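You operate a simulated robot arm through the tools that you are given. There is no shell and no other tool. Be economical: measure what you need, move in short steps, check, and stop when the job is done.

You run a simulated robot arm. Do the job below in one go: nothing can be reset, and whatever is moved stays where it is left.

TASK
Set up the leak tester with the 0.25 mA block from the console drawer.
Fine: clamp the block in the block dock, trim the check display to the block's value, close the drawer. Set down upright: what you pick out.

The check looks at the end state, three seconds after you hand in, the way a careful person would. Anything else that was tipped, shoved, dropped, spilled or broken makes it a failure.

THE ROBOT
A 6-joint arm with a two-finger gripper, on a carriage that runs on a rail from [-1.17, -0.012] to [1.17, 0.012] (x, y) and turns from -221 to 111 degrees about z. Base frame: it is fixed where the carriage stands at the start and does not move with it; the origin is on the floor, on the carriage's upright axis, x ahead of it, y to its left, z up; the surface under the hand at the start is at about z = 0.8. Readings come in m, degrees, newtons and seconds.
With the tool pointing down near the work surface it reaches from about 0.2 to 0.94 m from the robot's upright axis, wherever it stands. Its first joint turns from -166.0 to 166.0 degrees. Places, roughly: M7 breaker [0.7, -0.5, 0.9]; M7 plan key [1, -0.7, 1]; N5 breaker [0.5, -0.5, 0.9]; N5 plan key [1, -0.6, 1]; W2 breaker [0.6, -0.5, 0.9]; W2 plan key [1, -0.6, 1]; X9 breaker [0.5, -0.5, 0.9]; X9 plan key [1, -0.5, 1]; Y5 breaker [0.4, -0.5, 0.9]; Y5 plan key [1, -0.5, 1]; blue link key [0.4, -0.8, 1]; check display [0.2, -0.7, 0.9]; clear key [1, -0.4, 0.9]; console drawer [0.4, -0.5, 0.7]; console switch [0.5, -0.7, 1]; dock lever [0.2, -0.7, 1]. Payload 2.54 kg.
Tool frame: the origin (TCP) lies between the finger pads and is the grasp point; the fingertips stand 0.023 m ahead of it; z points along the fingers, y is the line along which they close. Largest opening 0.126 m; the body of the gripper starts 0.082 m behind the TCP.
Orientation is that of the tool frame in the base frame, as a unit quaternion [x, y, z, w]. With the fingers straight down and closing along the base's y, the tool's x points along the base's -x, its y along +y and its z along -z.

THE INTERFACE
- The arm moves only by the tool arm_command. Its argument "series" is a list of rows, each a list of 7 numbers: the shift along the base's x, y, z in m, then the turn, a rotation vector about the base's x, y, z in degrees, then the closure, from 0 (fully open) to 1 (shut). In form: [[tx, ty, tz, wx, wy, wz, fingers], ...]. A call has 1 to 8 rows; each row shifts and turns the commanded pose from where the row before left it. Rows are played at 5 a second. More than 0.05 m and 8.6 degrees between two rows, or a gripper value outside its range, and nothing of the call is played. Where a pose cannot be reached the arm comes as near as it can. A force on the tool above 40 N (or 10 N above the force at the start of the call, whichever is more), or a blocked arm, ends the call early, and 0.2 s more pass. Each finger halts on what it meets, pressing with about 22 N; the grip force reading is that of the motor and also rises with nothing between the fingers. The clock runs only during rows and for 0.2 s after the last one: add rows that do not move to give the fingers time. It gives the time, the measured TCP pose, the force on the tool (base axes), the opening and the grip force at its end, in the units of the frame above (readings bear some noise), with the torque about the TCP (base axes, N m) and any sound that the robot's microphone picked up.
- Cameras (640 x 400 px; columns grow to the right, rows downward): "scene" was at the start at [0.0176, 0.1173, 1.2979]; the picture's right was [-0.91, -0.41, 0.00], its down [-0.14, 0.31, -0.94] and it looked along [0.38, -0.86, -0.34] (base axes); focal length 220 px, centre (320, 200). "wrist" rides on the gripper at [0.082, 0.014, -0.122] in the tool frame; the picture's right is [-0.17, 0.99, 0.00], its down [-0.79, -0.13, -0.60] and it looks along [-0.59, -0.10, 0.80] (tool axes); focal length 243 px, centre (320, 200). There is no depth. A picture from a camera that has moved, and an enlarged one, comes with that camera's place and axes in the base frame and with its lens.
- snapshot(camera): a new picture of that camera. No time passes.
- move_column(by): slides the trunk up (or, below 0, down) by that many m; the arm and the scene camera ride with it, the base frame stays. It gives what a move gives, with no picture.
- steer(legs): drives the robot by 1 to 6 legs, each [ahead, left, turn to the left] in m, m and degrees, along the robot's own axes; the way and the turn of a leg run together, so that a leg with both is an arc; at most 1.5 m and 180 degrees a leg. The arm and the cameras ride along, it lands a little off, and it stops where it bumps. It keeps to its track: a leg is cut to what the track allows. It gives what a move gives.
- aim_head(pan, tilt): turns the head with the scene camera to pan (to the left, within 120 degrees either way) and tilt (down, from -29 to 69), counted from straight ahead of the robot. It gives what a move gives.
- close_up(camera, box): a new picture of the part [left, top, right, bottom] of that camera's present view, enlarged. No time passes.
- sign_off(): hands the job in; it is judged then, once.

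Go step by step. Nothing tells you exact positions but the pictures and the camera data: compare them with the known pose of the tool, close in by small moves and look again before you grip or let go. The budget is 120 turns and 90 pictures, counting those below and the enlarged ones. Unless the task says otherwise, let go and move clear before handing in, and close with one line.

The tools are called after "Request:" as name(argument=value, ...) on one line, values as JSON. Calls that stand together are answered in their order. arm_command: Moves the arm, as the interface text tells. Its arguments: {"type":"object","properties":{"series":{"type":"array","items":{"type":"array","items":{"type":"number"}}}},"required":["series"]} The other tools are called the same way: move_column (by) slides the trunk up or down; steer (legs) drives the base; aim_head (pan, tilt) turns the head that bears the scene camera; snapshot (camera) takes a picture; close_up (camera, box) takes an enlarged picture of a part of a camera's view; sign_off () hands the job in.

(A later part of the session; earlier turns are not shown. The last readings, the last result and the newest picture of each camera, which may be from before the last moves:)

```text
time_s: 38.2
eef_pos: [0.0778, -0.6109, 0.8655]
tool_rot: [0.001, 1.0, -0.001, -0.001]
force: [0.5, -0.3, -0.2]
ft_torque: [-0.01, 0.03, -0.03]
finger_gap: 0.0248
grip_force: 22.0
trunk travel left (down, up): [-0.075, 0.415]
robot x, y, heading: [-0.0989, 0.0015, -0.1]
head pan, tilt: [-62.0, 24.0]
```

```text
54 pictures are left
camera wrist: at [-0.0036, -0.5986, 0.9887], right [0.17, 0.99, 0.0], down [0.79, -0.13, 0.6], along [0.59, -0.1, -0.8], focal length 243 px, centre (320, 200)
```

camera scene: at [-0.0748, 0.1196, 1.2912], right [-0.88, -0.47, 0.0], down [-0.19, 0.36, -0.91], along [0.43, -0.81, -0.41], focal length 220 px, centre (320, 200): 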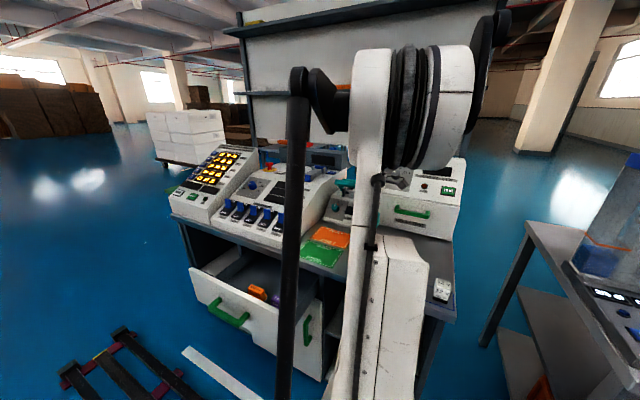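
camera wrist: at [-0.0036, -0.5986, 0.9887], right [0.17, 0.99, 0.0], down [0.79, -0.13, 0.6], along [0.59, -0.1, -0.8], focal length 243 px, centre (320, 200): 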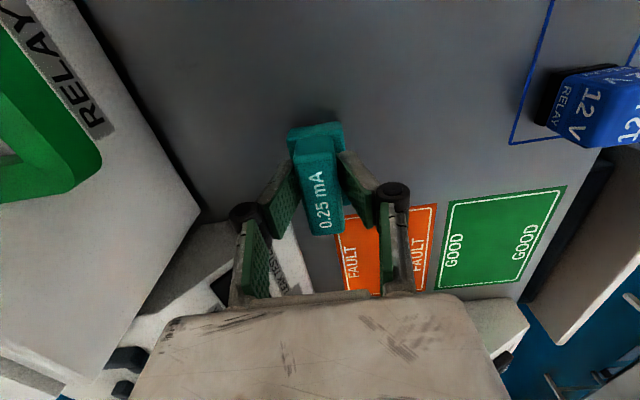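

Request:
arm_command(series=[[0, 0, -0.005, 0, 0, 0, 1], [0, 0, -0.004, 0, 0, 0, 1], [0, 0, -0.003, 0, 0, 0, 1], [0, 0, -0.003, 0, 0, 0, 1], [0, 0, 0, 0, 0, 0, 1]])

```text
time_s: 39.4
eef_pos: [0.0788, -0.611, 0.8509]
tool_rot: [0.0, 1.0, -0.001, -0.001]
force: [-0.6, 0.5, -1.4]
ft_torque: [-0.01, 0.02, -0.02]
finger_gap: 0.0248
grip_force: 22.2
trunk travel left (down, up): [-0.075, 0.415]
robot x, y, heading: [-0.1008, -0.003, -0.1]
head pan, tilt: [-62.0, 24.0]
```

No contact yet at 0.851. I'll continue in small steps.

Request:
arm_command(series=[[0, 0, -0.003, 0, 0, 0, 1], [0, 0, -0.003, 0, 0, 0, 1], [0, 0, -0.003, 0, 0, 0, 1], [0, 0, 0, 0, 0, 0, 1]])

Request:
close_up(camera="wrist", box=[240, 100, 420, 250])

```text
time_s: 40.4
eef_pos: [0.077, -0.6111, 0.8445]
tool_rot: [0.001, 1.0, -0.002, -0.001]
force: [1.8, -8.0, 27.8]
ft_torque: [-0.19, -0.07, 0.01]
finger_gap: 0.0248
grip_force: 22.5
trunk travel left (down, up): [-0.075, 0.415]
robot x, y, heading: [-0.0975, -0.0002, 0.1]
head pan, tilt: [-62.0, 24.0]
```

```text
2.67 times, centred on (330, 175) of wrist
camera zoom: at [-0.0042, -0.5983, 0.9662], right [0.17, 0.99, 0.0], down [0.79, -0.13, 0.6], along [0.59, -0.1, -0.8], focal length 647 px, centre (293, 267)
```

zoom: 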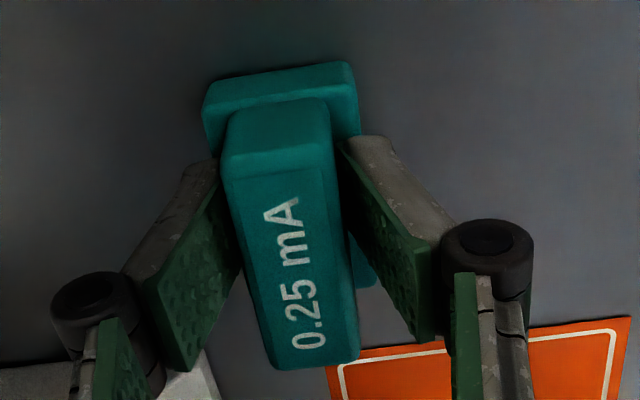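

It's in contact and standing on the table. I'll relieve the load, open, and rise straight up.

Request:
arm_command(series=[[0, 0, 0.002, 0, 0, 0, 1], [0, 0, 0, 0, 0, 0, 0.75], [0, 0, 0, 0, 0, 0, 0.6], [0, 0, 0, 0, 0, 0, 0.6], [0, 0, 0.04, 0, 0, 0, 0.6], [0, 0, 0.045, 0, 0, 0, 0.4], [0, 0, 0.045, 0, 0, 0, 0.2]])

Request:
arm_command(series=[[0, 0.02, 0.01, 0, 0, -8.5, 0.2], [0, 0.01, 0, 0, 0, -8.5, 0.2], [0, 0.01, 0, 0, 0, -8.5, 0.2], [0, 0, 0, 0, 0, -8.5, 0.2], [0, 0, 0, 0, 0, -8.5, 0.2], [0, 0, 0, 0, 0, -8.5, 0.2], [0, 0, 0, 0, 0, -8.5, 0.2], [0, 0, 0, 0, 0, -8.5, 0.2]])

Request:
arm_command(series=[[0, 0, 0, 0, 0, -8, 0.2], [0, 0, 0, 0, 0, -8, 0.2], [0, 0, 0, 0, 0, -6, 0.2], [0, 0, 0, 0, 0, 0, 0.2]])

Request:
snapshot(camera="wrist")

```text
time_s: 42.0
eef_pos: [0.0773, -0.6119, 0.9755]
tool_rot: [0.0, 1.0, 0.0, -0.001]
force: [-0.7, -0.6, -0.1]
ft_torque: [0.07, 0.03, 0.02]
finger_gap: 0.101
grip_force: 0.0
trunk travel left (down, up): [-0.075, 0.415]
robot x, y, heading: [-0.0966, 0.001, -0.2]
head pan, tilt: [-62.0, 24.0]
```

```text
time_s: 43.8
eef_pos: [0.0774, -0.5711, 0.9837]
tool_rot: [0.561, 0.828, 0.0, -0.002]
force: [1.1, 0.3, -0.5]
ft_torque: [0.05, -0.01, 0.02]
finger_gap: 0.1009
grip_force: 0.0
trunk travel left (down, up): [-0.075, 0.415]
robot x, y, heading: [-0.1005, -0.0, 0.1]
head pan, tilt: [-62.0, 24.0]
```

```text
time_s: 44.8
eef_pos: [0.0774, -0.5716, 0.9843]
tool_rot: [0.709, 0.706, 0.0, -0.002]
force: [-0.1, -0.3, 0.6]
ft_torque: [0.02, 0.01, 0.02]
finger_gap: 0.1009
grip_force: 0.0
trunk travel left (down, up): [-0.075, 0.415]
robot x, y, heading: [-0.0964, -0.0011, 0.2]
head pan, tilt: [-62.0, 24.0]
```

```text
52 pictures are left
camera wrist: at [0.0923, -0.4909, 1.1072], right [0.99, -0.17, 0.0], down [-0.13, -0.79, 0.6], along [-0.1, -0.59, -0.8], focal length 243 px, centre (320, 200)
```

wrist: 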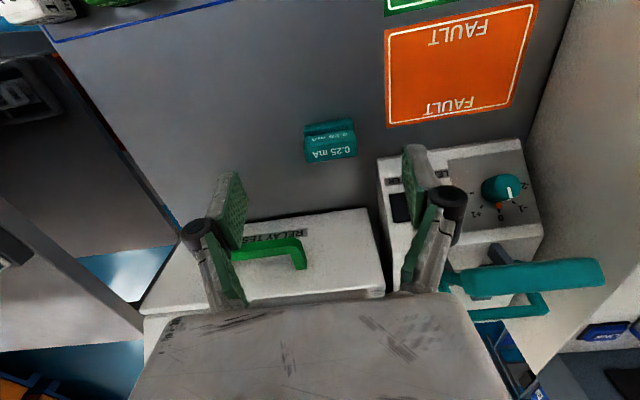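

The block stands upright at about (0.085, -0.612). I'll align over it, closing along x, and descend.

Request:
arm_command(series=[[0.0075, -0.02, 0, 0, 0, 0, 0.2], [0, -0.021, -0.02, 0, 0, 0, 0.2], [0, 0, -0.04, 0, 0, 0, 0.2], [0, 0, -0.03, 0, 0, 0, 0.2], [0, 0, 0, 0, 0, 0, 0.2]])

Request:
close_up(camera="wrist", box=[200, 80, 460, 280])

```text
time_s: 46.0
eef_pos: [0.0855, -0.612, 0.8932]
tool_rot: [0.708, 0.707, 0.001, -0.001]
force: [0.3, 0.5, -0.4]
ft_torque: [-0.03, -0.01, 0.02]
finger_gap: 0.1008
grip_force: 0.0
trunk travel left (down, up): [-0.075, 0.415]
robot x, y, heading: [-0.1008, -0.0023, -0.0]
head pan, tilt: [-62.0, 24.0]
```

```text
2.00 times, centred on (330, 180) of wrist
camera zoom: at [0.0993, -0.5321, 1.0159], right [0.99, -0.17, 0.0], down [-0.13, -0.79, 0.6], along [-0.1, -0.59, -0.8], focal length 485 px, centre (300, 240)
```

zoom: 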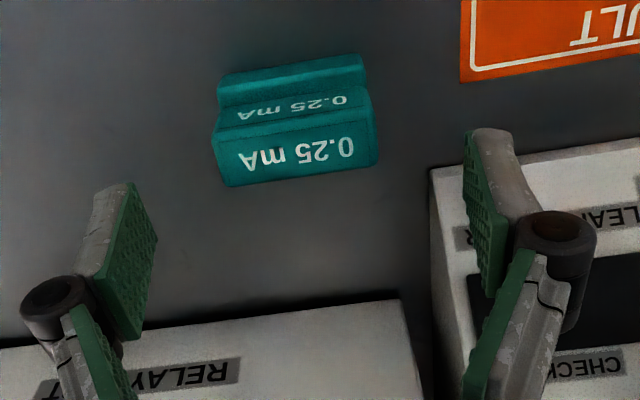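

Request:
arm_command(series=[[-0.001, -0.002, -0.02, 0, 0, 0, 0.2], [0, 0, -0.02, 0, 0, 0, 0.2], [0, 0, -0.007, 0, 0, 0, 0.25], [0, 0, 0, 0, 0, 0, 0.4], [0, 0, 0, 0, 0, 0, 0.6], [0, 0, 0, 0, 0, 0, 1], [0, 0, 0, 0, 0, 0, 1], [0, 0, 0, 0, 0, 0, 1]])

Request:
close_up(camera="wrist", box=[200, 80, 460, 280])

```text
time_s: 47.8
eef_pos: [0.0852, -0.6149, 0.8464]
tool_rot: [0.707, 0.707, 0.001, -0.002]
force: [0.1, -0.5, 0.3]
ft_torque: [0.0, -0.01, -0.02]
finger_gap: 0.0612
grip_force: 22.0
trunk travel left (down, up): [-0.075, 0.415]
robot x, y, heading: [-0.0954, -0.0047, -0.3]
head pan, tilt: [-62.0, 24.0]
```

```text
2.00 times, centred on (330, 180) of wrist
camera zoom: at [0.0986, -0.5343, 0.9697], right [0.99, -0.17, 0.0], down [-0.13, -0.79, 0.6], along [-0.1, -0.59, -0.8], focal length 485 px, centre (300, 240)
```

zoom: 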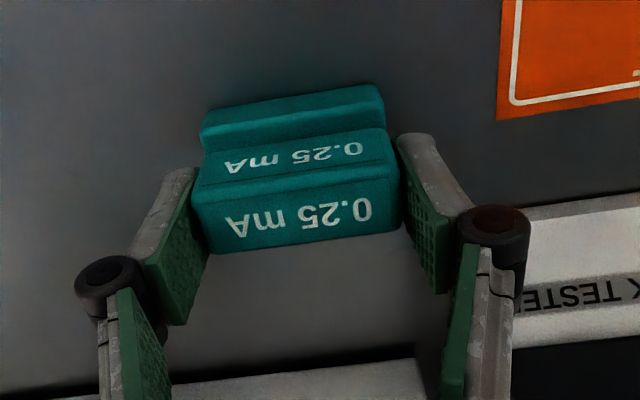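

The block is gripped along its length with a 0.061 gap. I'll lift and carry it over to the dock.

Request:
arm_command(series=[[0, 0, 0.03, 0, 0, 0, 1], [0, 0, 0.045, 0, 0, 0, 1], [0, 0, 0.045, 0, 0, 0, 1], [0, 0, 0.045, 0, 0, 0, 1], [0, 0, 0.045, 0, 0, 0, 1], [0, 0, 0.045, 0, 0, 0, 1], [0.03, -0.02, 0.02, 0, 0, 0, 1], [0, 0, 0, 0, 0, 0, 1]])

Request:
arm_command(series=[[0.03, -0.035, 0, 0, 0, 0, 1], [0.03, -0.035, 0, 0, 0, 0, 1], [0.03, -0.03, 0, 0, 0, 0, 1], [0.02, -0.03, 0, 0, 0, 0, 1], [0, -0.03, 0, 0, 0, 0, 1], [0, 0, 0, 0, 0, 0, 1]])

Request:
snapshot(camera="wrist")

Request:
snapshot(camera="scene")

```text
time_s: 49.6
eef_pos: [0.115, -0.634, 1.1222]
tool_rot: [0.708, 0.707, 0.0, -0.001]
force: [0.3, -0.3, -1.4]
ft_torque: [-0.04, -0.02, -0.03]
finger_gap: 0.0613
grip_force: 21.5
trunk travel left (down, up): [-0.075, 0.415]
robot x, y, heading: [-0.0992, 0.0017, -0.1]
head pan, tilt: [-62.0, 24.0]
```

```text
time_s: 51.0
eef_pos: [0.2115, -0.7441, 1.123]
tool_rot: [0.708, 0.706, 0.0, -0.002]
force: [-0.2, -0.5, -0.6]
ft_torque: [0.01, 0.02, -0.01]
finger_gap: 0.0613
grip_force: 21.8
out of reach, approached as far as the arm can: row 4, 5
trunk travel left (down, up): [-0.075, 0.415]
robot x, y, heading: [-0.1001, -0.0001, -0.0]
head pan, tilt: [-62.0, 24.0]
```

```text
49 pictures are left
camera wrist: at [0.2252, -0.664, 1.2463], right [0.99, -0.17, 0.0], down [-0.13, -0.79, 0.6], along [-0.1, -0.59, -0.8], focal length 243 px, centre (320, 200)
```

wrist: 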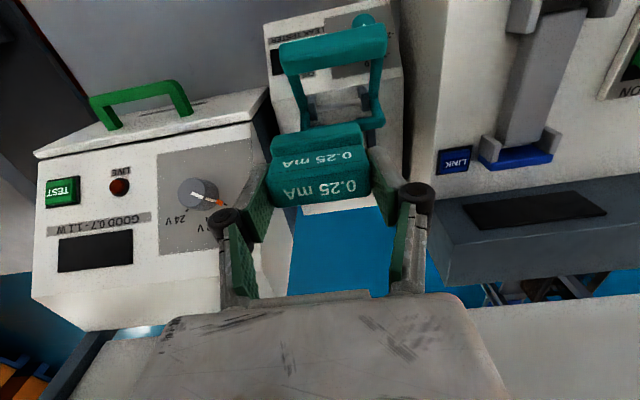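

```text
48 pictures are left
camera scene: at [-0.0748, 0.1197, 1.2912], right [-0.88, -0.47, 0.0], down [-0.19, 0.36, -0.91], along [0.43, -0.81, -0.41], focal length 220 px, centre (320, 200)
```

scene: 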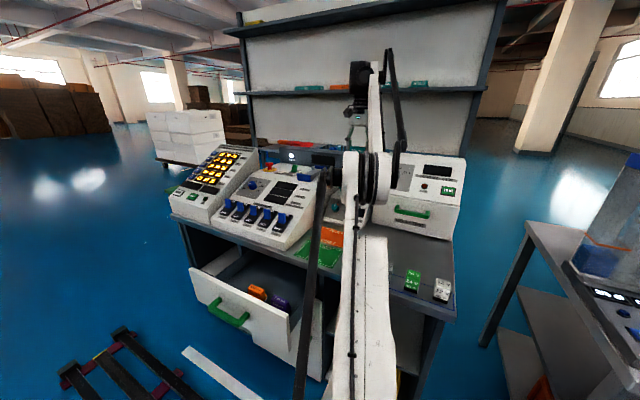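

The dock is just out of reach from here at this height. I'll raise the trunk and drive ahead so that I'm squarely opposite it.

Request:
move_column(by=0.15)

Request:
steer(legs=[[0.25, 0, 0]])

Request:
arm_command(series=[[-0.045, 0, 0, 0, 0, 0, 1], [-0.045, 0, 0, 0, 0, 0, 1], [-0.045, 0, 0, 0, 0, 0, 1], [-0.045, 0, 0, 0, 0, 0, 1], [-0.03, -0.02, -0.03, 0, 0, 0, 1], [-0.02, -0.02, -0.03, 0, 0, 0, 1], [0, -0.02, -0.03, 0, 0, 0, 1], [0, 0, 0, 0, 0, 0, 1]])

Request:
snapshot(camera="wrist")

```text
time_s: 52.7
eef_pos: [0.2107, -0.7447, 1.2723]
tool_rot: [0.708, 0.706, 0.0, -0.002]
force: [-0.1, 0.4, -1.1]
ft_torque: [0.03, 0.02, 0.02]
finger_gap: 0.0616
grip_force: 21.9
trunk travel left (down, up): [-0.225, 0.265]
robot x, y, heading: [-0.0961, -0.0054, -0.1]
head pan, tilt: [-62.0, 24.0]
```

```text
time_s: 54.6
eef_pos: [0.4599, -0.7409, 1.2722]
tool_rot: [0.707, 0.707, 0.0, -0.001]
force: [0.2, 0.5, -1.6]
ft_torque: [0.02, -0.03, -0.01]
finger_gap: 0.0612
grip_force: 21.6
trunk travel left (down, up): [-0.225, 0.265]
robot x, y, heading: [0.1537, 0.0005, -0.1]
head pan, tilt: [-62.0, 24.0]
```

```text
time_s: 56.4
eef_pos: [0.2304, -0.8028, 1.1815]
tool_rot: [0.708, 0.707, 0.0, -0.001]
force: [-0.1, -0.4, -1.5]
ft_torque: [0.04, 0.01, 0.0]
finger_gap: 0.0616
grip_force: 21.8
trunk travel left (down, up): [-0.225, 0.265]
robot x, y, heading: [0.1545, 0.0031, 0.0]
head pan, tilt: [-62.0, 24.0]
```

```text
47 pictures are left
camera wrist: at [0.2451, -0.7234, 1.3055], right [0.99, -0.17, 0.0], down [-0.13, -0.79, 0.6], along [-0.1, -0.59, -0.8], focal length 243 px, centre (320, 200)
```

wrist: 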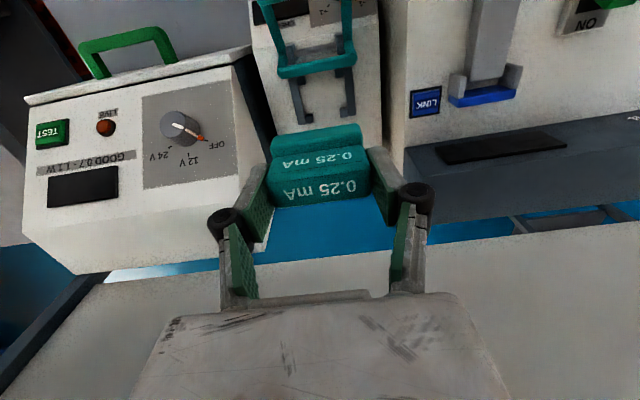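

I'm directly above now, and the rails are visible. I'll zoom in to measure.

Request:
close_up(camera="wrist", box=[240, 0, 400, 130])

```text
3.08 times, centred on (320, 65) of wrist
camera zoom: at [0.2451, -0.7234, 1.3055], right [0.99, -0.17, 0.0], down [-0.13, -0.79, 0.6], along [-0.1, -0.59, -0.8], focal length 746 px, centre (320, 615)
```

zoom: 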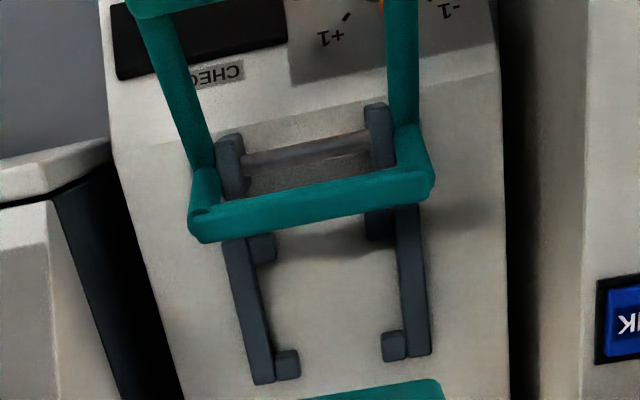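

The rails have end stops, so the pocket is about 0.069 × 0.042, centred near (0.233, -0.814). I'll align and descend partway before measuring again.

Request:
arm_command(series=[[0.003, -0.011, -0.03, 0, 0, 0, 1], [0, 0, -0.035, 0, 0, 0, 1], [0, 0, -0.03, 0, 0, 0, 1], [0, 0, 0, 0, 0, 0, 1]])

Request:
close_up(camera="wrist", box=[210, 60, 430, 220])

```text
time_s: 57.4
eef_pos: [0.2336, -0.8139, 1.0889]
tool_rot: [0.708, 0.706, 0.0, 0.0]
force: [1.2, 0.6, -1.6]
ft_torque: [0.0, 0.0, 0.01]
finger_gap: 0.0612
grip_force: 22.1
trunk travel left (down, up): [-0.225, 0.265]
robot x, y, heading: [0.1532, -0.0009, 0.3]
head pan, tilt: [-62.0, 24.0]
```

```text
2.50 times, centred on (320, 140) of wrist
camera zoom: at [0.2486, -0.7329, 1.2111], right [0.99, -0.17, 0.0], down [-0.13, -0.79, 0.6], along [-0.1, -0.59, -0.8], focal length 606 px, centre (320, 350)
```

zoom: 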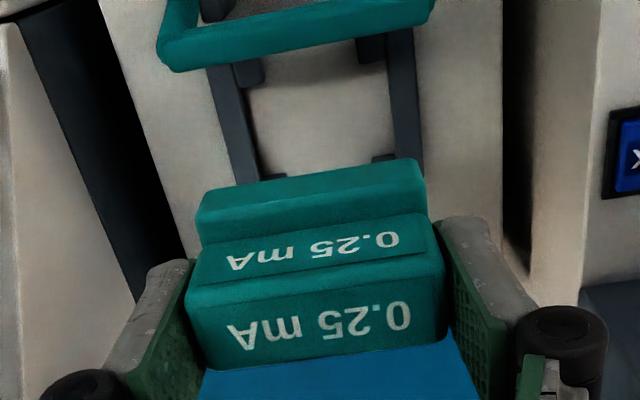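

The measurement is consistent: the pocket centre is (0.2335, -0.815). I'll descend to just above the rails and check.

Request:
arm_command(series=[[0, -0.001, -0.035, 0, 0, 0, 1], [0, 0, -0.035, 0, 0, 0, 1], [0, 0, -0.022, 0, 0, 0, 1], [0, 0, 0, 0, 0, 0, 1]])

Request:
close_up(camera="wrist", box=[210, 80, 430, 240])

```text
time_s: 58.4
eef_pos: [0.2357, -0.8147, 0.9966]
tool_rot: [0.707, 0.707, 0.0, -0.002]
force: [0.2, -0.5, -1.0]
ft_torque: [0.03, -0.04, 0.0]
finger_gap: 0.0613
grip_force: 21.8
trunk travel left (down, up): [-0.225, 0.265]
robot x, y, heading: [0.1509, 0.0019, -0.2]
head pan, tilt: [-62.0, 24.0]
```

```text
2.50 times, centred on (320, 160) of wrist
camera zoom: at [0.2491, -0.7343, 1.1191], right [0.99, -0.17, 0.0], down [-0.13, -0.79, 0.6], along [-0.1, -0.59, -0.8], focal length 606 px, centre (320, 300)
```

zoom: 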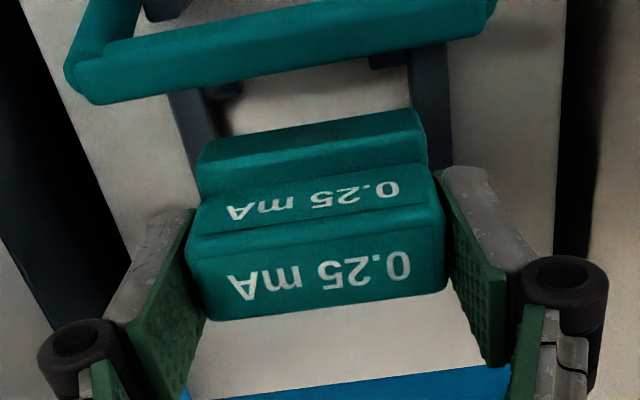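

Alignment is good in x and y. I'll lower in small steps until it seats.

Request:
arm_command(series=[[-0.001, 0, -0.008, 0, 0, 0, 1], [0, 0, -0.006, 0, 0, 0, 1], [0, 0, -0.005, 0, 0, 0, 1], [0, 0, -0.004, 0, 0, 0, 1], [0, 0, 0, 0, 0, 0, 1]])

Request:
close_up(camera="wrist", box=[210, 80, 430, 240])

```text
time_s: 59.6
eef_pos: [0.2327, -0.8145, 0.9723]
tool_rot: [0.708, 0.706, 0.001, -0.001]
force: [-0.6, 0.0, -1.5]
ft_torque: [0.01, -0.01, -0.01]
finger_gap: 0.0612
grip_force: 22.1
trunk travel left (down, up): [-0.225, 0.265]
robot x, y, heading: [0.1565, -0.0007, 0.1]
head pan, tilt: [-62.0, 24.0]
```

```text
2.50 times, centred on (320, 160) of wrist
camera zoom: at [0.2475, -0.7335, 1.0965], right [0.99, -0.17, 0.0], down [-0.13, -0.79, 0.6], along [-0.1, -0.59, -0.8], focal length 606 px, centre (320, 300)
```

zoom: 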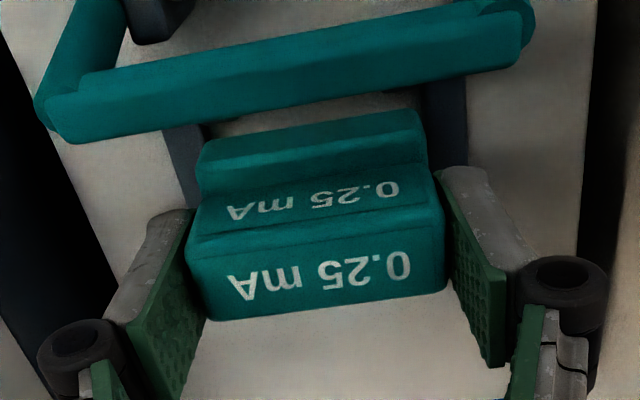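

Request:
arm_command(series=[[0.001, 0, -0.003, 0, 0, 0, 1], [0, 0, -0.003, 0, 0, 0, 1], [0, 0, -0.003, 0, 0, 0, 1], [0, 0, 0, 0, 0, 0, 1]])

```text
time_s: 60.6
eef_pos: [0.2336, -0.8131, 0.9632]
tool_rot: [0.708, 0.706, 0.0, -0.002]
force: [-0.1, 0.3, -1.7]
ft_torque: [-0.01, 0.02, 0.01]
finger_gap: 0.0615
grip_force: 22.3
trunk travel left (down, up): [-0.225, 0.265]
robot x, y, heading: [0.1541, 0.0053, 0.0]
head pan, tilt: [-62.0, 24.0]
```

Request:
arm_command(series=[[0, 0, -0.003, 0, 0, 0, 1], [0, 0, -0.003, 0, 0, 0, 1], [0, 0, 0, 0, 0, 0, 1]])

Request:
close_up(camera="wrist", box=[210, 80, 430, 240])

```text
time_s: 61.4
eef_pos: [0.234, -0.8131, 0.9592]
tool_rot: [0.708, 0.706, 0.001, -0.002]
force: [0.2, -0.3, -1.5]
ft_torque: [0.0, 0.01, -0.01]
finger_gap: 0.0611
grip_force: 21.7
trunk travel left (down, up): [-0.225, 0.265]
robot x, y, heading: [0.1522, 0.0018, -0.2]
head pan, tilt: [-62.0, 24.0]
```

```text
2.50 times, centred on (320, 160) of wrist
camera zoom: at [0.2481, -0.7333, 1.0814], right [0.99, -0.17, 0.0], down [-0.13, -0.79, 0.6], along [-0.1, -0.59, -0.8], focal length 606 px, centre (320, 300)
```

zoom: 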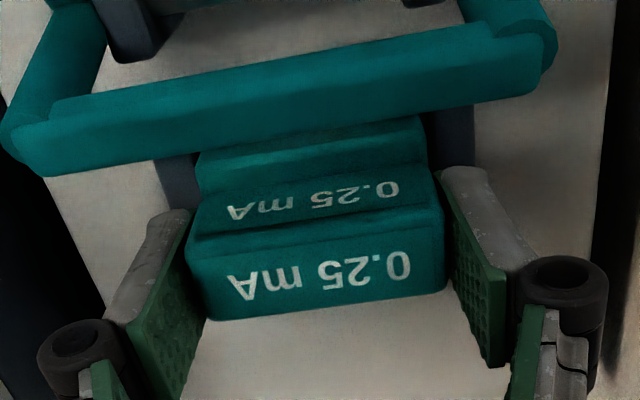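

No contact yet at TCP 0.959. I'll go lower by small steps.

Request:
arm_command(series=[[0, -0.001, -0.003, 0, 0, 0, 1], [0, 0, -0.003, 0, 0, 0, 1], [0, 0, -0.002, 0, 0, 0, 1], [0, 0, 0, 0, 0, 0, 1]])

```text
time_s: 62.4
eef_pos: [0.2346, -0.8142, 0.9531]
tool_rot: [0.708, 0.706, 0.0, 0.0]
force: [0.3, -4.6, 17.4]
ft_torque: [0.15, 0.02, -0.04]
finger_gap: 0.0616
grip_force: 22.1
trunk travel left (down, up): [-0.225, 0.265]
robot x, y, heading: [0.1536, 0.0032, 0.3]
head pan, tilt: [-62.0, 24.0]
```

Contact now. I'll check whether it's seated between the rails.

Request:
close_up(camera="wrist", box=[210, 80, 430, 240])

Request:
close_up(camera="scene", box=[330, 140, 450, 220])

```text
2.50 times, centred on (320, 160) of wrist
camera zoom: at [0.2483, -0.7336, 1.0744], right [0.99, -0.17, 0.0], down [-0.13, -0.79, 0.6], along [-0.1, -0.59, -0.8], focal length 606 px, centre (320, 300)
```

zoom: 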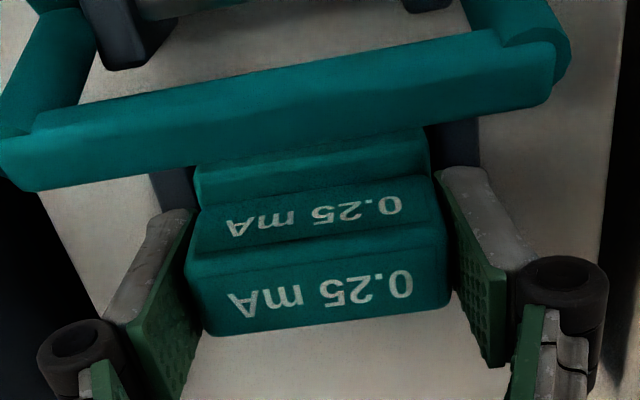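

```text
5.00 times, centred on (390, 180) of scene
camera zoom: at [0.1749, 0.1232, 1.4412], right [-0.88, -0.47, 0.0], down [-0.19, 0.36, -0.91], along [0.43, -0.81, -0.41], focal length 1102 px, centre (-30, 300)
```

zoom: 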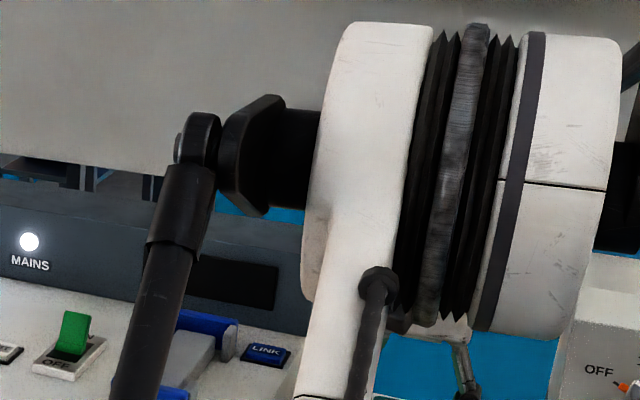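

It stopped with about 3 mm of slip in the grip. I'll release, lift, and look at how it sits in the nest.

Request:
arm_command(series=[[0, 0, 0.001, 0, 0, 0, 0.8], [0, 0, 0, 0, 0, 0, 0.35], [0, 0, 0, 0, 0, 0, 0.35], [0, 0, 0.03, 0, 0, 0, 0.35], [0, 0, 0.045, 0, 0, 0, 0.35], [0, 0, 0.045, 0, 0, 0, 0.35], [0, 0.02, 0.03, 0, 0, 0, 0.35], [0, 0, 0, 0, 0, 0, 0.35]])

Request:
close_up(camera="wrist", box=[230, 20, 410, 160])

```text
time_s: 64.2
eef_pos: [0.235, -0.7934, 1.1027]
tool_rot: [0.708, 0.707, 0.0, 0.0]
force: [-0.2, 0.7, 0.3]
ft_torque: [-0.02, -0.01, 0.01]
finger_gap: 0.0817
grip_force: 0.1
trunk travel left (down, up): [-0.225, 0.265]
robot x, y, heading: [0.1511, 0.0035, 0.0]
head pan, tilt: [-62.0, 24.0]
```

```text
2.86 times, centred on (320, 90) of wrist
camera zoom: at [0.2491, -0.7137, 1.226], right [0.99, -0.17, 0.0], down [-0.13, -0.79, 0.6], along [-0.1, -0.59, -0.8], focal length 693 px, centre (320, 514)
```

zoom: 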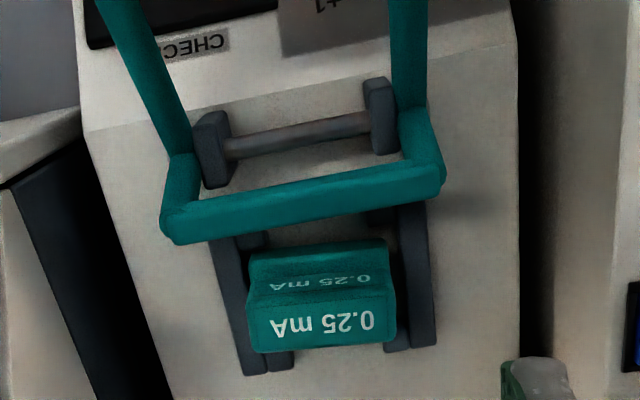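

I need to confirm the seating, so I'll zoom in tighter.

Request:
close_up(camera="wrist", box=[280, 75, 360, 135])

```text
6.67 times, centred on (320, 105) of wrist
camera zoom: at [0.2491, -0.7137, 1.226], right [0.99, -0.17, 0.0], down [-0.13, -0.79, 0.6], along [-0.1, -0.59, -0.8], focal length 1618 px, centre (320, 833)
```

zoom: 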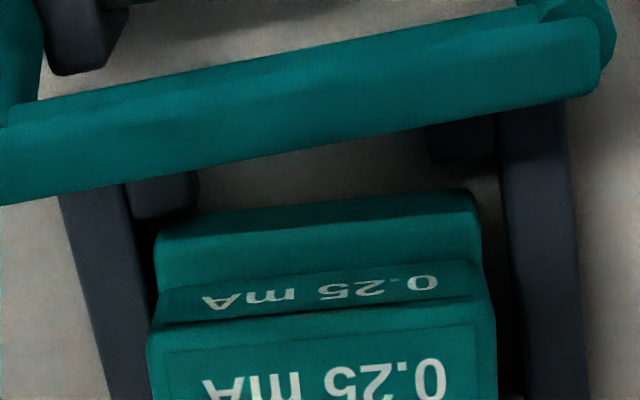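

The seating is unclear from above. I'll move the arm aside to +x and zoom in with the head camera.

Request:
arm_command(series=[[0, 0.03, 0.03, 0, 0, 0, 0.35], [0.04, 0.02, 0, 0, 0, 0, 0.35], [0.045, 0.02, 0, 0, 0, 0, 0.35], [0.045, 0.02, 0, 0, 0, 0, 0.35], [0.045, 0.02, 0, 0, 0, 0, 0.35], [0.045, 0.02, 0, 0, 0, 0, 0.35], [0.045, 0, 0, 0, 0, 0, 0.35], [0.045, 0, 0, 0, 0, 0, 0.35]])

Request:
aim_head(pan=-85, tilt=28)

Request:
snapshot(camera="scene")

```text
time_s: 66.0
eef_pos: [0.5433, -0.6645, 1.1319]
tool_rot: [0.708, 0.706, -0.001, -0.001]
force: [0.6, 0.8, 0.3]
ft_torque: [0.0, -0.03, 0.01]
finger_gap: 0.0817
grip_force: 0.0
trunk travel left (down, up): [-0.225, 0.265]
robot x, y, heading: [0.1542, -0.0006, 0.1]
head pan, tilt: [-62.0, 24.0]
```

```text
time_s: 66.8
eef_pos: [0.5439, -0.6639, 1.1308]
tool_rot: [0.708, 0.706, 0.001, -0.001]
force: [0.7, 0.5, -0.2]
ft_torque: [-0.04, 0.02, -0.01]
finger_gap: 0.082
grip_force: 0.0
trunk travel left (down, up): [-0.225, 0.265]
robot x, y, heading: [0.1522, 0.003, -0.0]
head pan, tilt: [-85.0, 28.0]
```

```text
37 pictures are left
camera scene: at [0.1397, 0.113, 1.4348], right [-1.0, -0.09, 0.0], down [-0.04, 0.47, -0.88], along [0.08, -0.88, -0.47], focal length 220 px, centre (320, 200)
```

scene: 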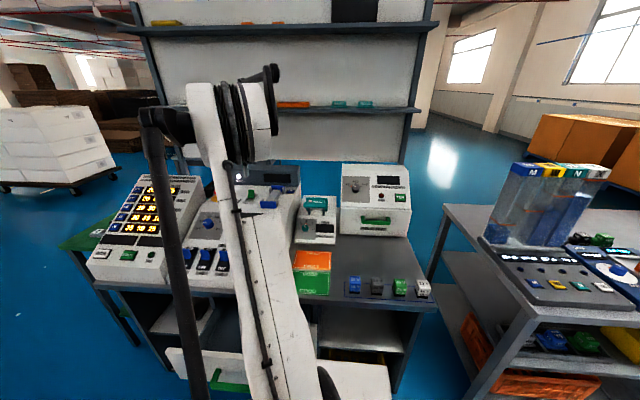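

Request:
close_up(camera="scene", box=[298, 192, 342, 220])

```text
14.29 times, centred on (320, 206) of scene
camera zoom: at [0.1397, 0.113, 1.4348], right [-1.0, -0.09, 0.0], down [-0.04, 0.47, -0.88], along [0.08, -0.88, -0.47], focal length 3150 px, centre (320, 114)
```

zoom: 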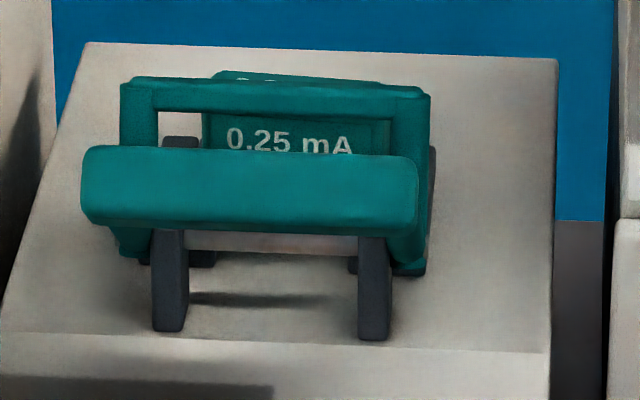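

The block looks slightly skewed, so it's probably perched on a stop. I'll go back, regrip it (which squares it up), and reseat it with a small search.

Request:
arm_command(series=[[-0.045, 0, 0.01, 0, 0, 0, 0.35], [-0.045, -0.01, 0, 0, 0, 0, 0.35], [-0.045, -0.02, 0, 0, 0, 0, 0.35], [-0.045, -0.02, 0, 0, 0, 0, 0.35], [-0.045, -0.02, 0, 0, 0, 0, 0.35], [-0.045, -0.02, 0, 0, 0, 0, 0.35], [-0.042, -0.024, 0, 0, 0, 0, 0.35], [0, -0.04, 0, 0, 0, 0, 0.35]])

Request:
arm_command(series=[[0, 0, -0.045, 0, 0, 0, 0.35], [0, 0, -0.045, 0, 0, 0, 0.35], [0, 0, -0.03, 0, 0, 0, 0.35], [0, 0, 0, 0, 0, 0, 0.35]])

Request:
close_up(camera="wrist", box=[210, 80, 430, 240])

```text
time_s: 68.6
eef_pos: [0.2305, -0.8166, 1.1428]
tool_rot: [0.708, 0.706, -0.001, 0.0]
force: [-0.6, 0.6, 0.6]
ft_torque: [-0.09, -0.02, -0.01]
finger_gap: 0.082
grip_force: 0.0
trunk travel left (down, up): [-0.225, 0.265]
robot x, y, heading: [0.153, -0.0002, 0.2]
head pan, tilt: [-85.0, 28.0]
```

```text
time_s: 69.6
eef_pos: [0.2321, -0.8178, 1.0224]
tool_rot: [0.707, 0.707, 0.0, -0.002]
force: [-0.9, 0.2, -0.2]
ft_torque: [0.05, -0.04, -0.03]
finger_gap: 0.0821
grip_force: 0.0
trunk travel left (down, up): [-0.225, 0.265]
robot x, y, heading: [0.1528, -0.0002, 0.2]
head pan, tilt: [-85.0, 28.0]
```

```text
2.50 times, centred on (320, 160) of wrist
camera zoom: at [0.2456, -0.7379, 1.1448], right [0.99, -0.17, 0.0], down [-0.13, -0.79, 0.6], along [-0.1, -0.59, -0.8], focal length 606 px, centre (320, 300)
```

zoom: 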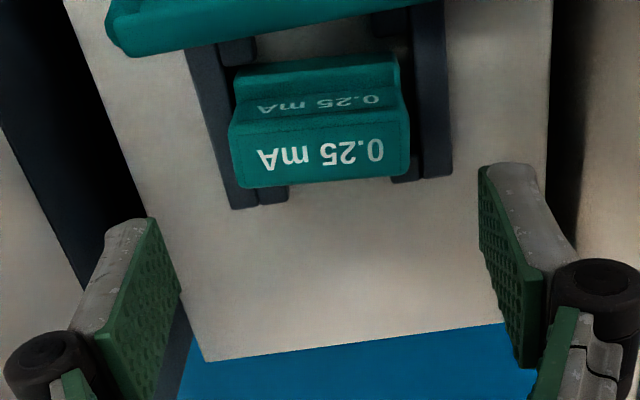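

The block sits between the rails but slightly yawed. To tell seated from perched, I'll touch the dock surface behind the nest with closed fingertips and compare heights.

Request:
arm_command(series=[[0, 0, 0.03, 0, 0, 0, 0.6], [0, -0.035, 0, 0, 0, 0, 1], [0, -0.033, 0, 0, 0, 0, 1], [0, 0, -0.04, 0, 0, 0, 1], [0, 0, -0.035, 0, 0, 0, 1], [0, 0, -0.02, 0, 0, 0, 1], [0, 0, 0, 0, 0, 0, 1]])

Request:
snapshot(camera="wrist")

```text
time_s: 71.2
eef_pos: [0.2327, -0.8854, 0.9569]
tool_rot: [0.708, 0.706, 0.0, -0.002]
force: [0.2, -1.1, 0.6]
ft_torque: [0.02, 0.01, -0.03]
finger_gap: 0.0
grip_force: 22.2
trunk travel left (down, up): [-0.225, 0.265]
robot x, y, heading: [0.1506, 0.0065, -0.2]
head pan, tilt: [-85.0, 28.0]
```

```text
34 pictures are left
camera wrist: at [0.2463, -0.8063, 1.0798], right [0.99, -0.17, 0.0], down [-0.13, -0.79, 0.6], along [-0.1, -0.59, -0.8], focal length 243 px, centre (320, 200)
```

wrist: 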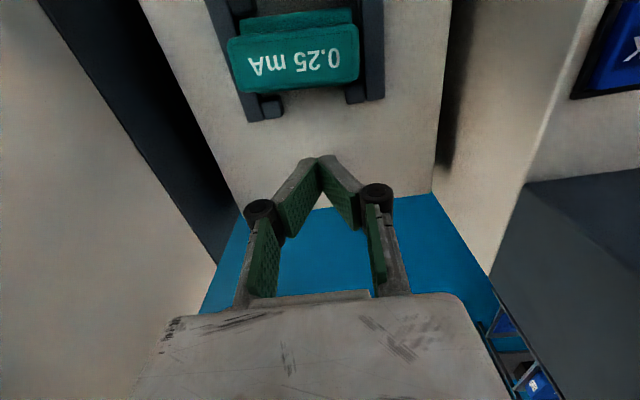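

Request:
close_up(camera="wrist", box=[200, 0, 400, 130])

Request:
arm_command(series=[[0, 0, -0.008, 0, 0, 0, 1], [0, 0, -0.005, 0, 0, 0, 1], [0, 0, -0.003, 0, 0, 0, 1], [0, 0, -0.003, 0, 0, 0, 1], [0, 0, -0.003, 0, 0, 0, 1], [0, 0, 0, 0, 0, 0, 1]])

```text
3.08 times, centred on (300, 65) of wrist
camera zoom: at [0.2463, -0.8063, 1.0798], right [0.99, -0.17, 0.0], down [-0.13, -0.79, 0.6], along [-0.1, -0.59, -0.8], focal length 746 px, centre (382, 615)
```

zoom: 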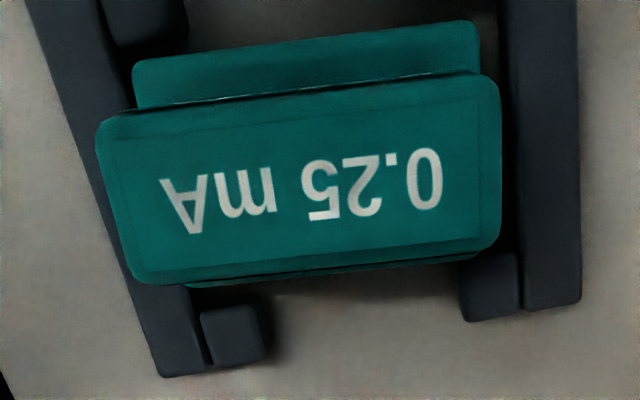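

```text
time_s: 72.6
eef_pos: [0.2324, -0.8875, 0.9354]
tool_rot: [0.708, 0.706, 0.0, -0.001]
force: [-0.5, 0.4, -0.2]
ft_torque: [-0.02, 0.03, -0.02]
finger_gap: 0.0001
grip_force: 22.1
trunk travel left (down, up): [-0.225, 0.265]
robot x, y, heading: [0.1512, -0.0006, 0.1]
head pan, tilt: [-85.0, 28.0]
```

The overhead view shows the block between the stops with a slight yaw. I'll continue the surface probe.

Request:
arm_command(series=[[0, 0, -0.003, 0, 0, 0, 1], [0, 0, -0.003, 0, 0, 0, 1], [0, 0, 0, 0, 0, 0, 1]])

Request:
arm_command(series=[[0, 0, -0.003, 0, 0, 0, 1], [0, 0, -0.003, 0, 0, 0, 1], [0, 0, 0, 0, 0, 0, 1]])

```text
time_s: 73.4
eef_pos: [0.2315, -0.8868, 0.9284]
tool_rot: [0.707, 0.707, 0.0, -0.001]
force: [-1.0, -0.1, 0.7]
ft_torque: [-0.02, 0.0, 0.01]
finger_gap: 0.0
grip_force: 22.1
trunk travel left (down, up): [-0.225, 0.265]
robot x, y, heading: [0.1533, 0.0016, 0.3]
head pan, tilt: [-85.0, 28.0]
```

```text
time_s: 74.2
eef_pos: [0.2327, -0.8854, 0.9231]
tool_rot: [0.708, 0.707, 0.0, -0.001]
force: [0.4, 0.4, -1.0]
ft_torque: [-0.02, -0.01, 0.02]
finger_gap: 0.0002
grip_force: 21.6
trunk travel left (down, up): [-0.225, 0.265]
robot x, y, heading: [0.1563, -0.0003, 0.4]
head pan, tilt: [-85.0, 28.0]
```

Request:
arm_command(series=[[0, 0, -0.003, 0, 0, 0, 1], [0, 0, -0.003, 0, 0, 0, 1], [0, 0, -0.003, 0, 0, 0, 1], [0, 0, 0, 0, 0, 0, 1]])

```text
time_s: 74.9
eef_pos: [0.2324, -0.8862, 0.9203]
tool_rot: [0.708, 0.706, -0.001, 0.001]
force: [-0.2, 2.2, 16.5]
ft_torque: [0.15, -0.02, 0.02]
finger_gap: 0.0001
grip_force: 28.1
trunk travel left (down, up): [-0.225, 0.265]
robot x, y, heading: [0.1503, 0.0042, 0.3]
head pan, tilt: [-85.0, 28.0]
stopped in row 3: the force on the tool passed its limit at 47 N (the readings are from after the stop); the commanded pose is now the measured one
```

The dock surface is at about z=0.897. I'll regrip the block squarely and test whether it can go lower when centred.

Request:
arm_command(series=[[0, 0, 0.04, 0, 0, 0, 1], [0, 0, 0.045, 0, 0, 0, 0.6], [0, 0, 0.035, 0, 0, 0, 0.35], [0, 0.035, 0, 0, 0, 0, 0.35], [0, 0.033, 0, 0, 0, 0, 0.35], [0, 0, -0.045, 0, 0, 0, 0.35], [0, 0, -0.03, 0, 0, 0, 0.35], [0, 0, 0, 0, 0, 0, 0.35]])

Request:
arm_command(series=[[0, 0, -0.012, 0, 0, 0, 0.35], [0, 0, 0, 0, 0, 0, 0.5], [0, 0, 0, 0, 0, 0, 1], [0, 0, 0, 0, 0, 0, 1], [0, 0, 0, 0, 0, 0, 1]])

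Request:
close_up(camera="wrist", box=[210, 80, 430, 240])

```text
time_s: 76.7
eef_pos: [0.2324, -0.8202, 0.9637]
tool_rot: [0.708, 0.706, -0.001, 0.0]
force: [0.2, 0.1, -0.3]
ft_torque: [0.05, 0.04, -0.03]
finger_gap: 0.0821
grip_force: 0.0
trunk travel left (down, up): [-0.225, 0.265]
robot x, y, heading: [0.15, 0.0016, 0.0]
head pan, tilt: [-85.0, 28.0]
```

```text
time_s: 77.9
eef_pos: [0.2311, -0.8188, 0.9514]
tool_rot: [0.707, 0.707, -0.001, 0.0]
force: [-1.3, 0.9, 1.3]
ft_torque: [-0.01, -0.06, 0.0]
finger_gap: 0.0625
grip_force: 21.9
trunk travel left (down, up): [-0.225, 0.265]
robot x, y, heading: [0.1539, -0.0015, 0.2]
head pan, tilt: [-85.0, 28.0]
```

```text
2.50 times, centred on (320, 160) of wrist
camera zoom: at [0.2461, -0.7381, 1.0741], right [0.99, -0.17, 0.0], down [-0.13, -0.79, 0.6], along [-0.1, -0.59, -0.8], focal length 606 px, centre (320, 300)
```

zoom: 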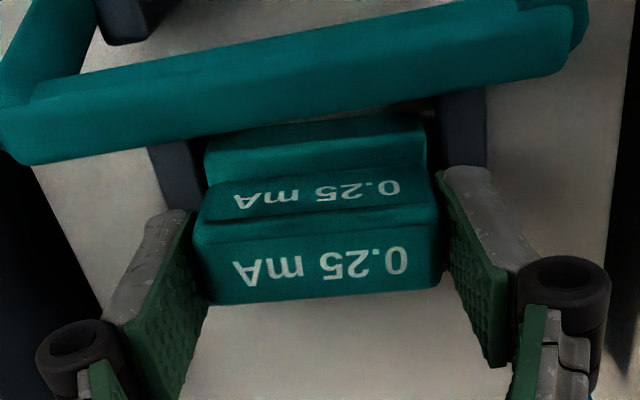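

The block now sits lower in the grip, with its bottom at about 0.898, so it dropped into the nest on release but yawed. I'll lift it slightly so the jaws square it, then lower it centred.

Request:
arm_command(series=[[0, 0, 0.006, 0, 0, 0, 1], [0, 0, 0.006, 0, 0, 0, 1], [0, 0, 0.004, 0, 0, 0, 1], [0, 0, 0, 0, 0, 0, 1], [0, 0, 0, 0, 0, 0, 1]])

Request:
close_up(camera="wrist", box=[210, 80, 430, 240])

```text
time_s: 79.1
eef_pos: [0.2328, -0.8196, 0.9675]
tool_rot: [0.707, 0.707, -0.001, -0.001]
force: [0.4, 0.3, -0.8]
ft_torque: [0.0, 0.02, -0.02]
finger_gap: 0.0622
grip_force: 22.0
trunk travel left (down, up): [-0.225, 0.265]
robot x, y, heading: [0.1533, 0.0036, -0.1]
head pan, tilt: [-85.0, 28.0]
```

```text
2.50 times, centred on (320, 160) of wrist
camera zoom: at [0.2465, -0.7388, 1.0896], right [0.99, -0.17, 0.0], down [-0.13, -0.79, 0.6], along [-0.1, -0.59, -0.8], focal length 606 px, centre (320, 300)
```

zoom: 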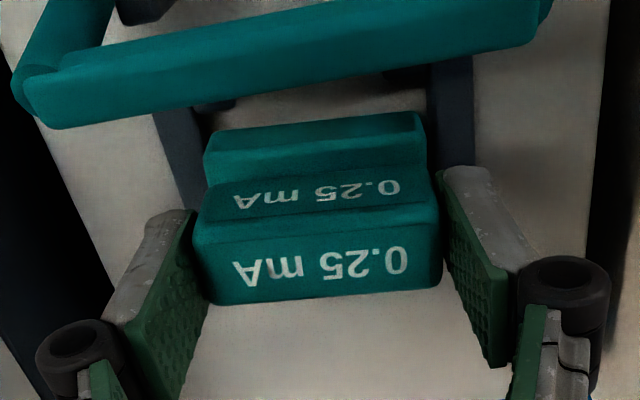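

A small residual yaw remains. I'll counter-rotate 2°, shift about 1 mm forward and lower again.

Request:
arm_command(series=[[0.001, 0.0015, 0, 0, 0, 2, 1], [0, 0, -0.005, 0, 0, 0, 1], [0, 0, -0.005, 0, 0, 0, 1], [0, 0, -0.004, 0, 0, 0, 1], [0, 0, -0.003, 0, 0, 0, 1], [0, 0, 0, 0, 0, 0, 1]])

```text
time_s: 80.5
eef_pos: [0.2323, -0.817, 0.9514]
tool_rot: [0.695, 0.719, -0.001, 0.0]
force: [0.7, -4.0, 15.2]
ft_torque: [-0.11, -0.14, -0.13]
finger_gap: 0.0622
grip_force: 22.2
trunk travel left (down, up): [-0.225, 0.265]
robot x, y, heading: [0.1495, 0.0043, 0.1]
head pan, tilt: [-85.0, 28.0]
```

Contact came at the seated height. I'll release and inspect from above the rear as before.

Request:
arm_command(series=[[0, 0, 0.001, 0, 0, 0, 0.7], [0, 0, 0, 0, 0, 0, 0.35], [0, 0, 0, 0, 0, 0, 0.35], [0, 0, 0.04, 0, 0, 0, 0.35], [0, 0, 0.04, 0, 0, -2, 0.35], [0, -0.035, 0, 0, 0, 0, 0.6], [0, -0.033, 0, 0, 0, 0, 1], [0, 0, 0, 0, 0, 0, 1]])

Request:
close_up(camera="wrist", box=[200, 0, 400, 140])

```text
time_s: 82.3
eef_pos: [0.2315, -0.8873, 1.0302]
tool_rot: [0.708, 0.706, -0.002, 0.0]
force: [0.6, -0.6, -0.6]
ft_torque: [0.07, -0.03, -0.01]
finger_gap: 0.0
grip_force: 22.4
trunk travel left (down, up): [-0.225, 0.265]
robot x, y, heading: [0.1542, 0.0026, 0.2]
head pan, tilt: [-85.0, 28.0]
```

```text
2.86 times, centred on (300, 70) of wrist
camera zoom: at [0.2474, -0.8065, 1.152], right [0.99, -0.17, 0.0], down [-0.13, -0.79, 0.6], along [-0.1, -0.59, -0.8], focal length 693 px, centre (377, 571)
```

zoom: 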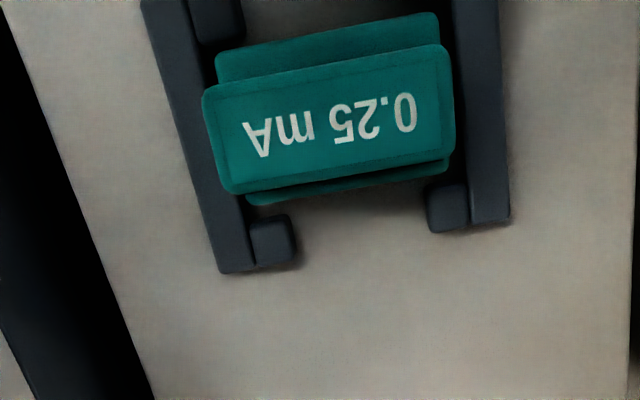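

The block is seated squarely in the nest. Next is the lever, so I'll rise over it and come to its front side to measure the handle bar.

Request:
arm_command(series=[[0, 0, 0.045, 0, 0, 0, 1], [0, 0, 0.035, 0, 0, 0, 1], [0, 0.049, 0, 0, 0, 0, 1], [0, 0.049, 0, 0, 0, 0, 1], [0, 0.049, 0, 0, 0, 0, 1], [0, 0.049, 0, 0, 0, 0, 1], [0, 0.049, 0, 0, 0, 0, 1], [0, 0.04, -0.02, 0, 0, 0, 1]])

Request:
snapshot(camera="wrist")

```text
time_s: 83.3
eef_pos: [0.2312, -0.8056, 1.0899]
tool_rot: [0.708, 0.706, -0.001, 0.0]
force: [-0.9, -1.7, -1.1]
ft_torque: [0.21, 0.0, 0.04]
finger_gap: 0.0
grip_force: 22.4
trunk travel left (down, up): [-0.225, 0.265]
robot x, y, heading: [0.1539, -0.0021, -0.1]
head pan, tilt: [-85.0, 28.0]
stopped in row 5: the force on the tool passed its limit at 81 N (the readings are from after the stop); the commanded pose is now the measured one
```

```text
29 pictures are left
camera wrist: at [0.2457, -0.7257, 1.2132], right [0.99, -0.17, 0.0], down [-0.14, -0.79, 0.6], along [-0.1, -0.59, -0.8], focal length 243 px, centre (320, 200)
```

wrist: 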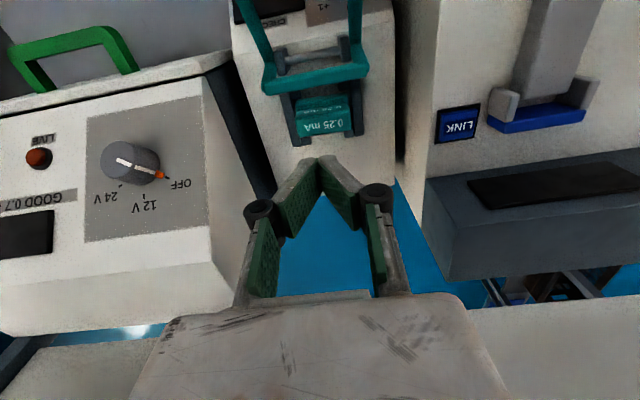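

The move stopped on a force spike, most likely arm dynamics near full reach, because the scene looks unchanged. I'll continue more slowly.

Request:
arm_command(series=[[0, 0.01, 0.01, 0, 0, 0, 1], [0, 0.03, 0, 0, 0, 0, 1], [0, 0.035, 0, 0, 0, 0, 1], [0, 0.035, 0, 0, 0, 0, 1], [0, 0.035, 0, 0, 0, 0, 1], [0, 0.035, 0, 0, 0, 0, 1], [0, 0.02, -0.02, 0, 0, 0, 1], [0, 0, 0, 0, 0, 0, 1]])

Request:
snapshot(camera="wrist")

```text
time_s: 85.1
eef_pos: [0.2316, -0.6075, 1.0734]
tool_rot: [0.708, 0.706, 0.001, -0.001]
force: [0.1, 0.7, 0.2]
ft_torque: [-0.02, 0.02, 0.04]
finger_gap: 0.0001
grip_force: 22.0
trunk travel left (down, up): [-0.225, 0.265]
robot x, y, heading: [0.1529, 0.0012, 0.0]
head pan, tilt: [-85.0, 28.0]
```

```text
28 pictures are left
camera wrist: at [0.2466, -0.5269, 1.1966], right [0.99, -0.17, 0.0], down [-0.14, -0.79, 0.6], along [-0.1, -0.59, -0.8], focal length 243 px, centre (320, 200)
```

wrist: 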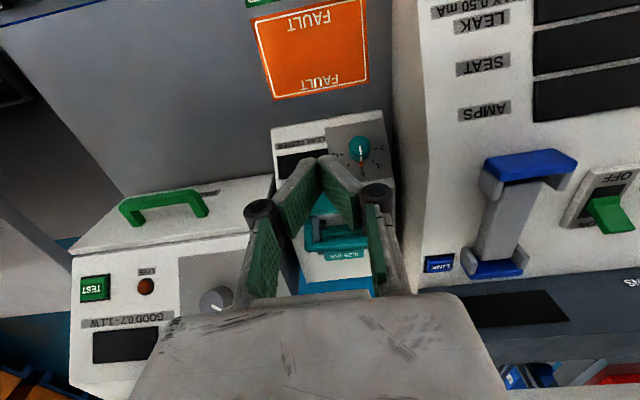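

The handle bar is around y≈-0.70, z≈0.97. I'll lower the closed fingers in front of it and then push toward -y.

Request:
arm_command(series=[[0, -0.01, -0.035, 0, 0, 0, 1], [0, -0.01, -0.035, 0, 0, 0, 1], [0, 0, -0.03, 0, 0, 0, 1], [0, 0, 0, 0, 0, 0, 1]])

Request:
close_up(camera="wrist", box=[220, 80, 440, 280])

```text
time_s: 86.1
eef_pos: [0.2302, -0.6274, 0.9725]
tool_rot: [0.708, 0.706, 0.0, -0.001]
force: [-0.2, 0.1, 0.1]
ft_torque: [0.01, -0.02, 0.02]
finger_gap: 0.0
grip_force: 21.2
trunk travel left (down, up): [-0.225, 0.265]
robot x, y, heading: [0.1539, 0.0046, -0.2]
head pan, tilt: [-85.0, 28.0]
```

```text
2.00 times, centred on (330, 180) of wrist
camera zoom: at [0.2454, -0.5476, 1.096], right [0.99, -0.17, 0.0], down [-0.14, -0.79, 0.6], along [-0.1, -0.59, -0.8], focal length 485 px, centre (300, 240)
```

zoom: 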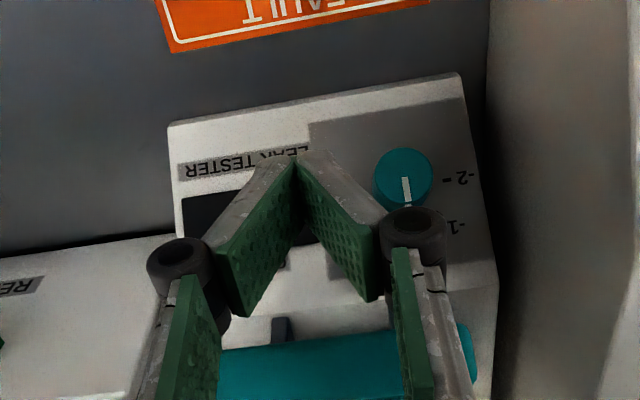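

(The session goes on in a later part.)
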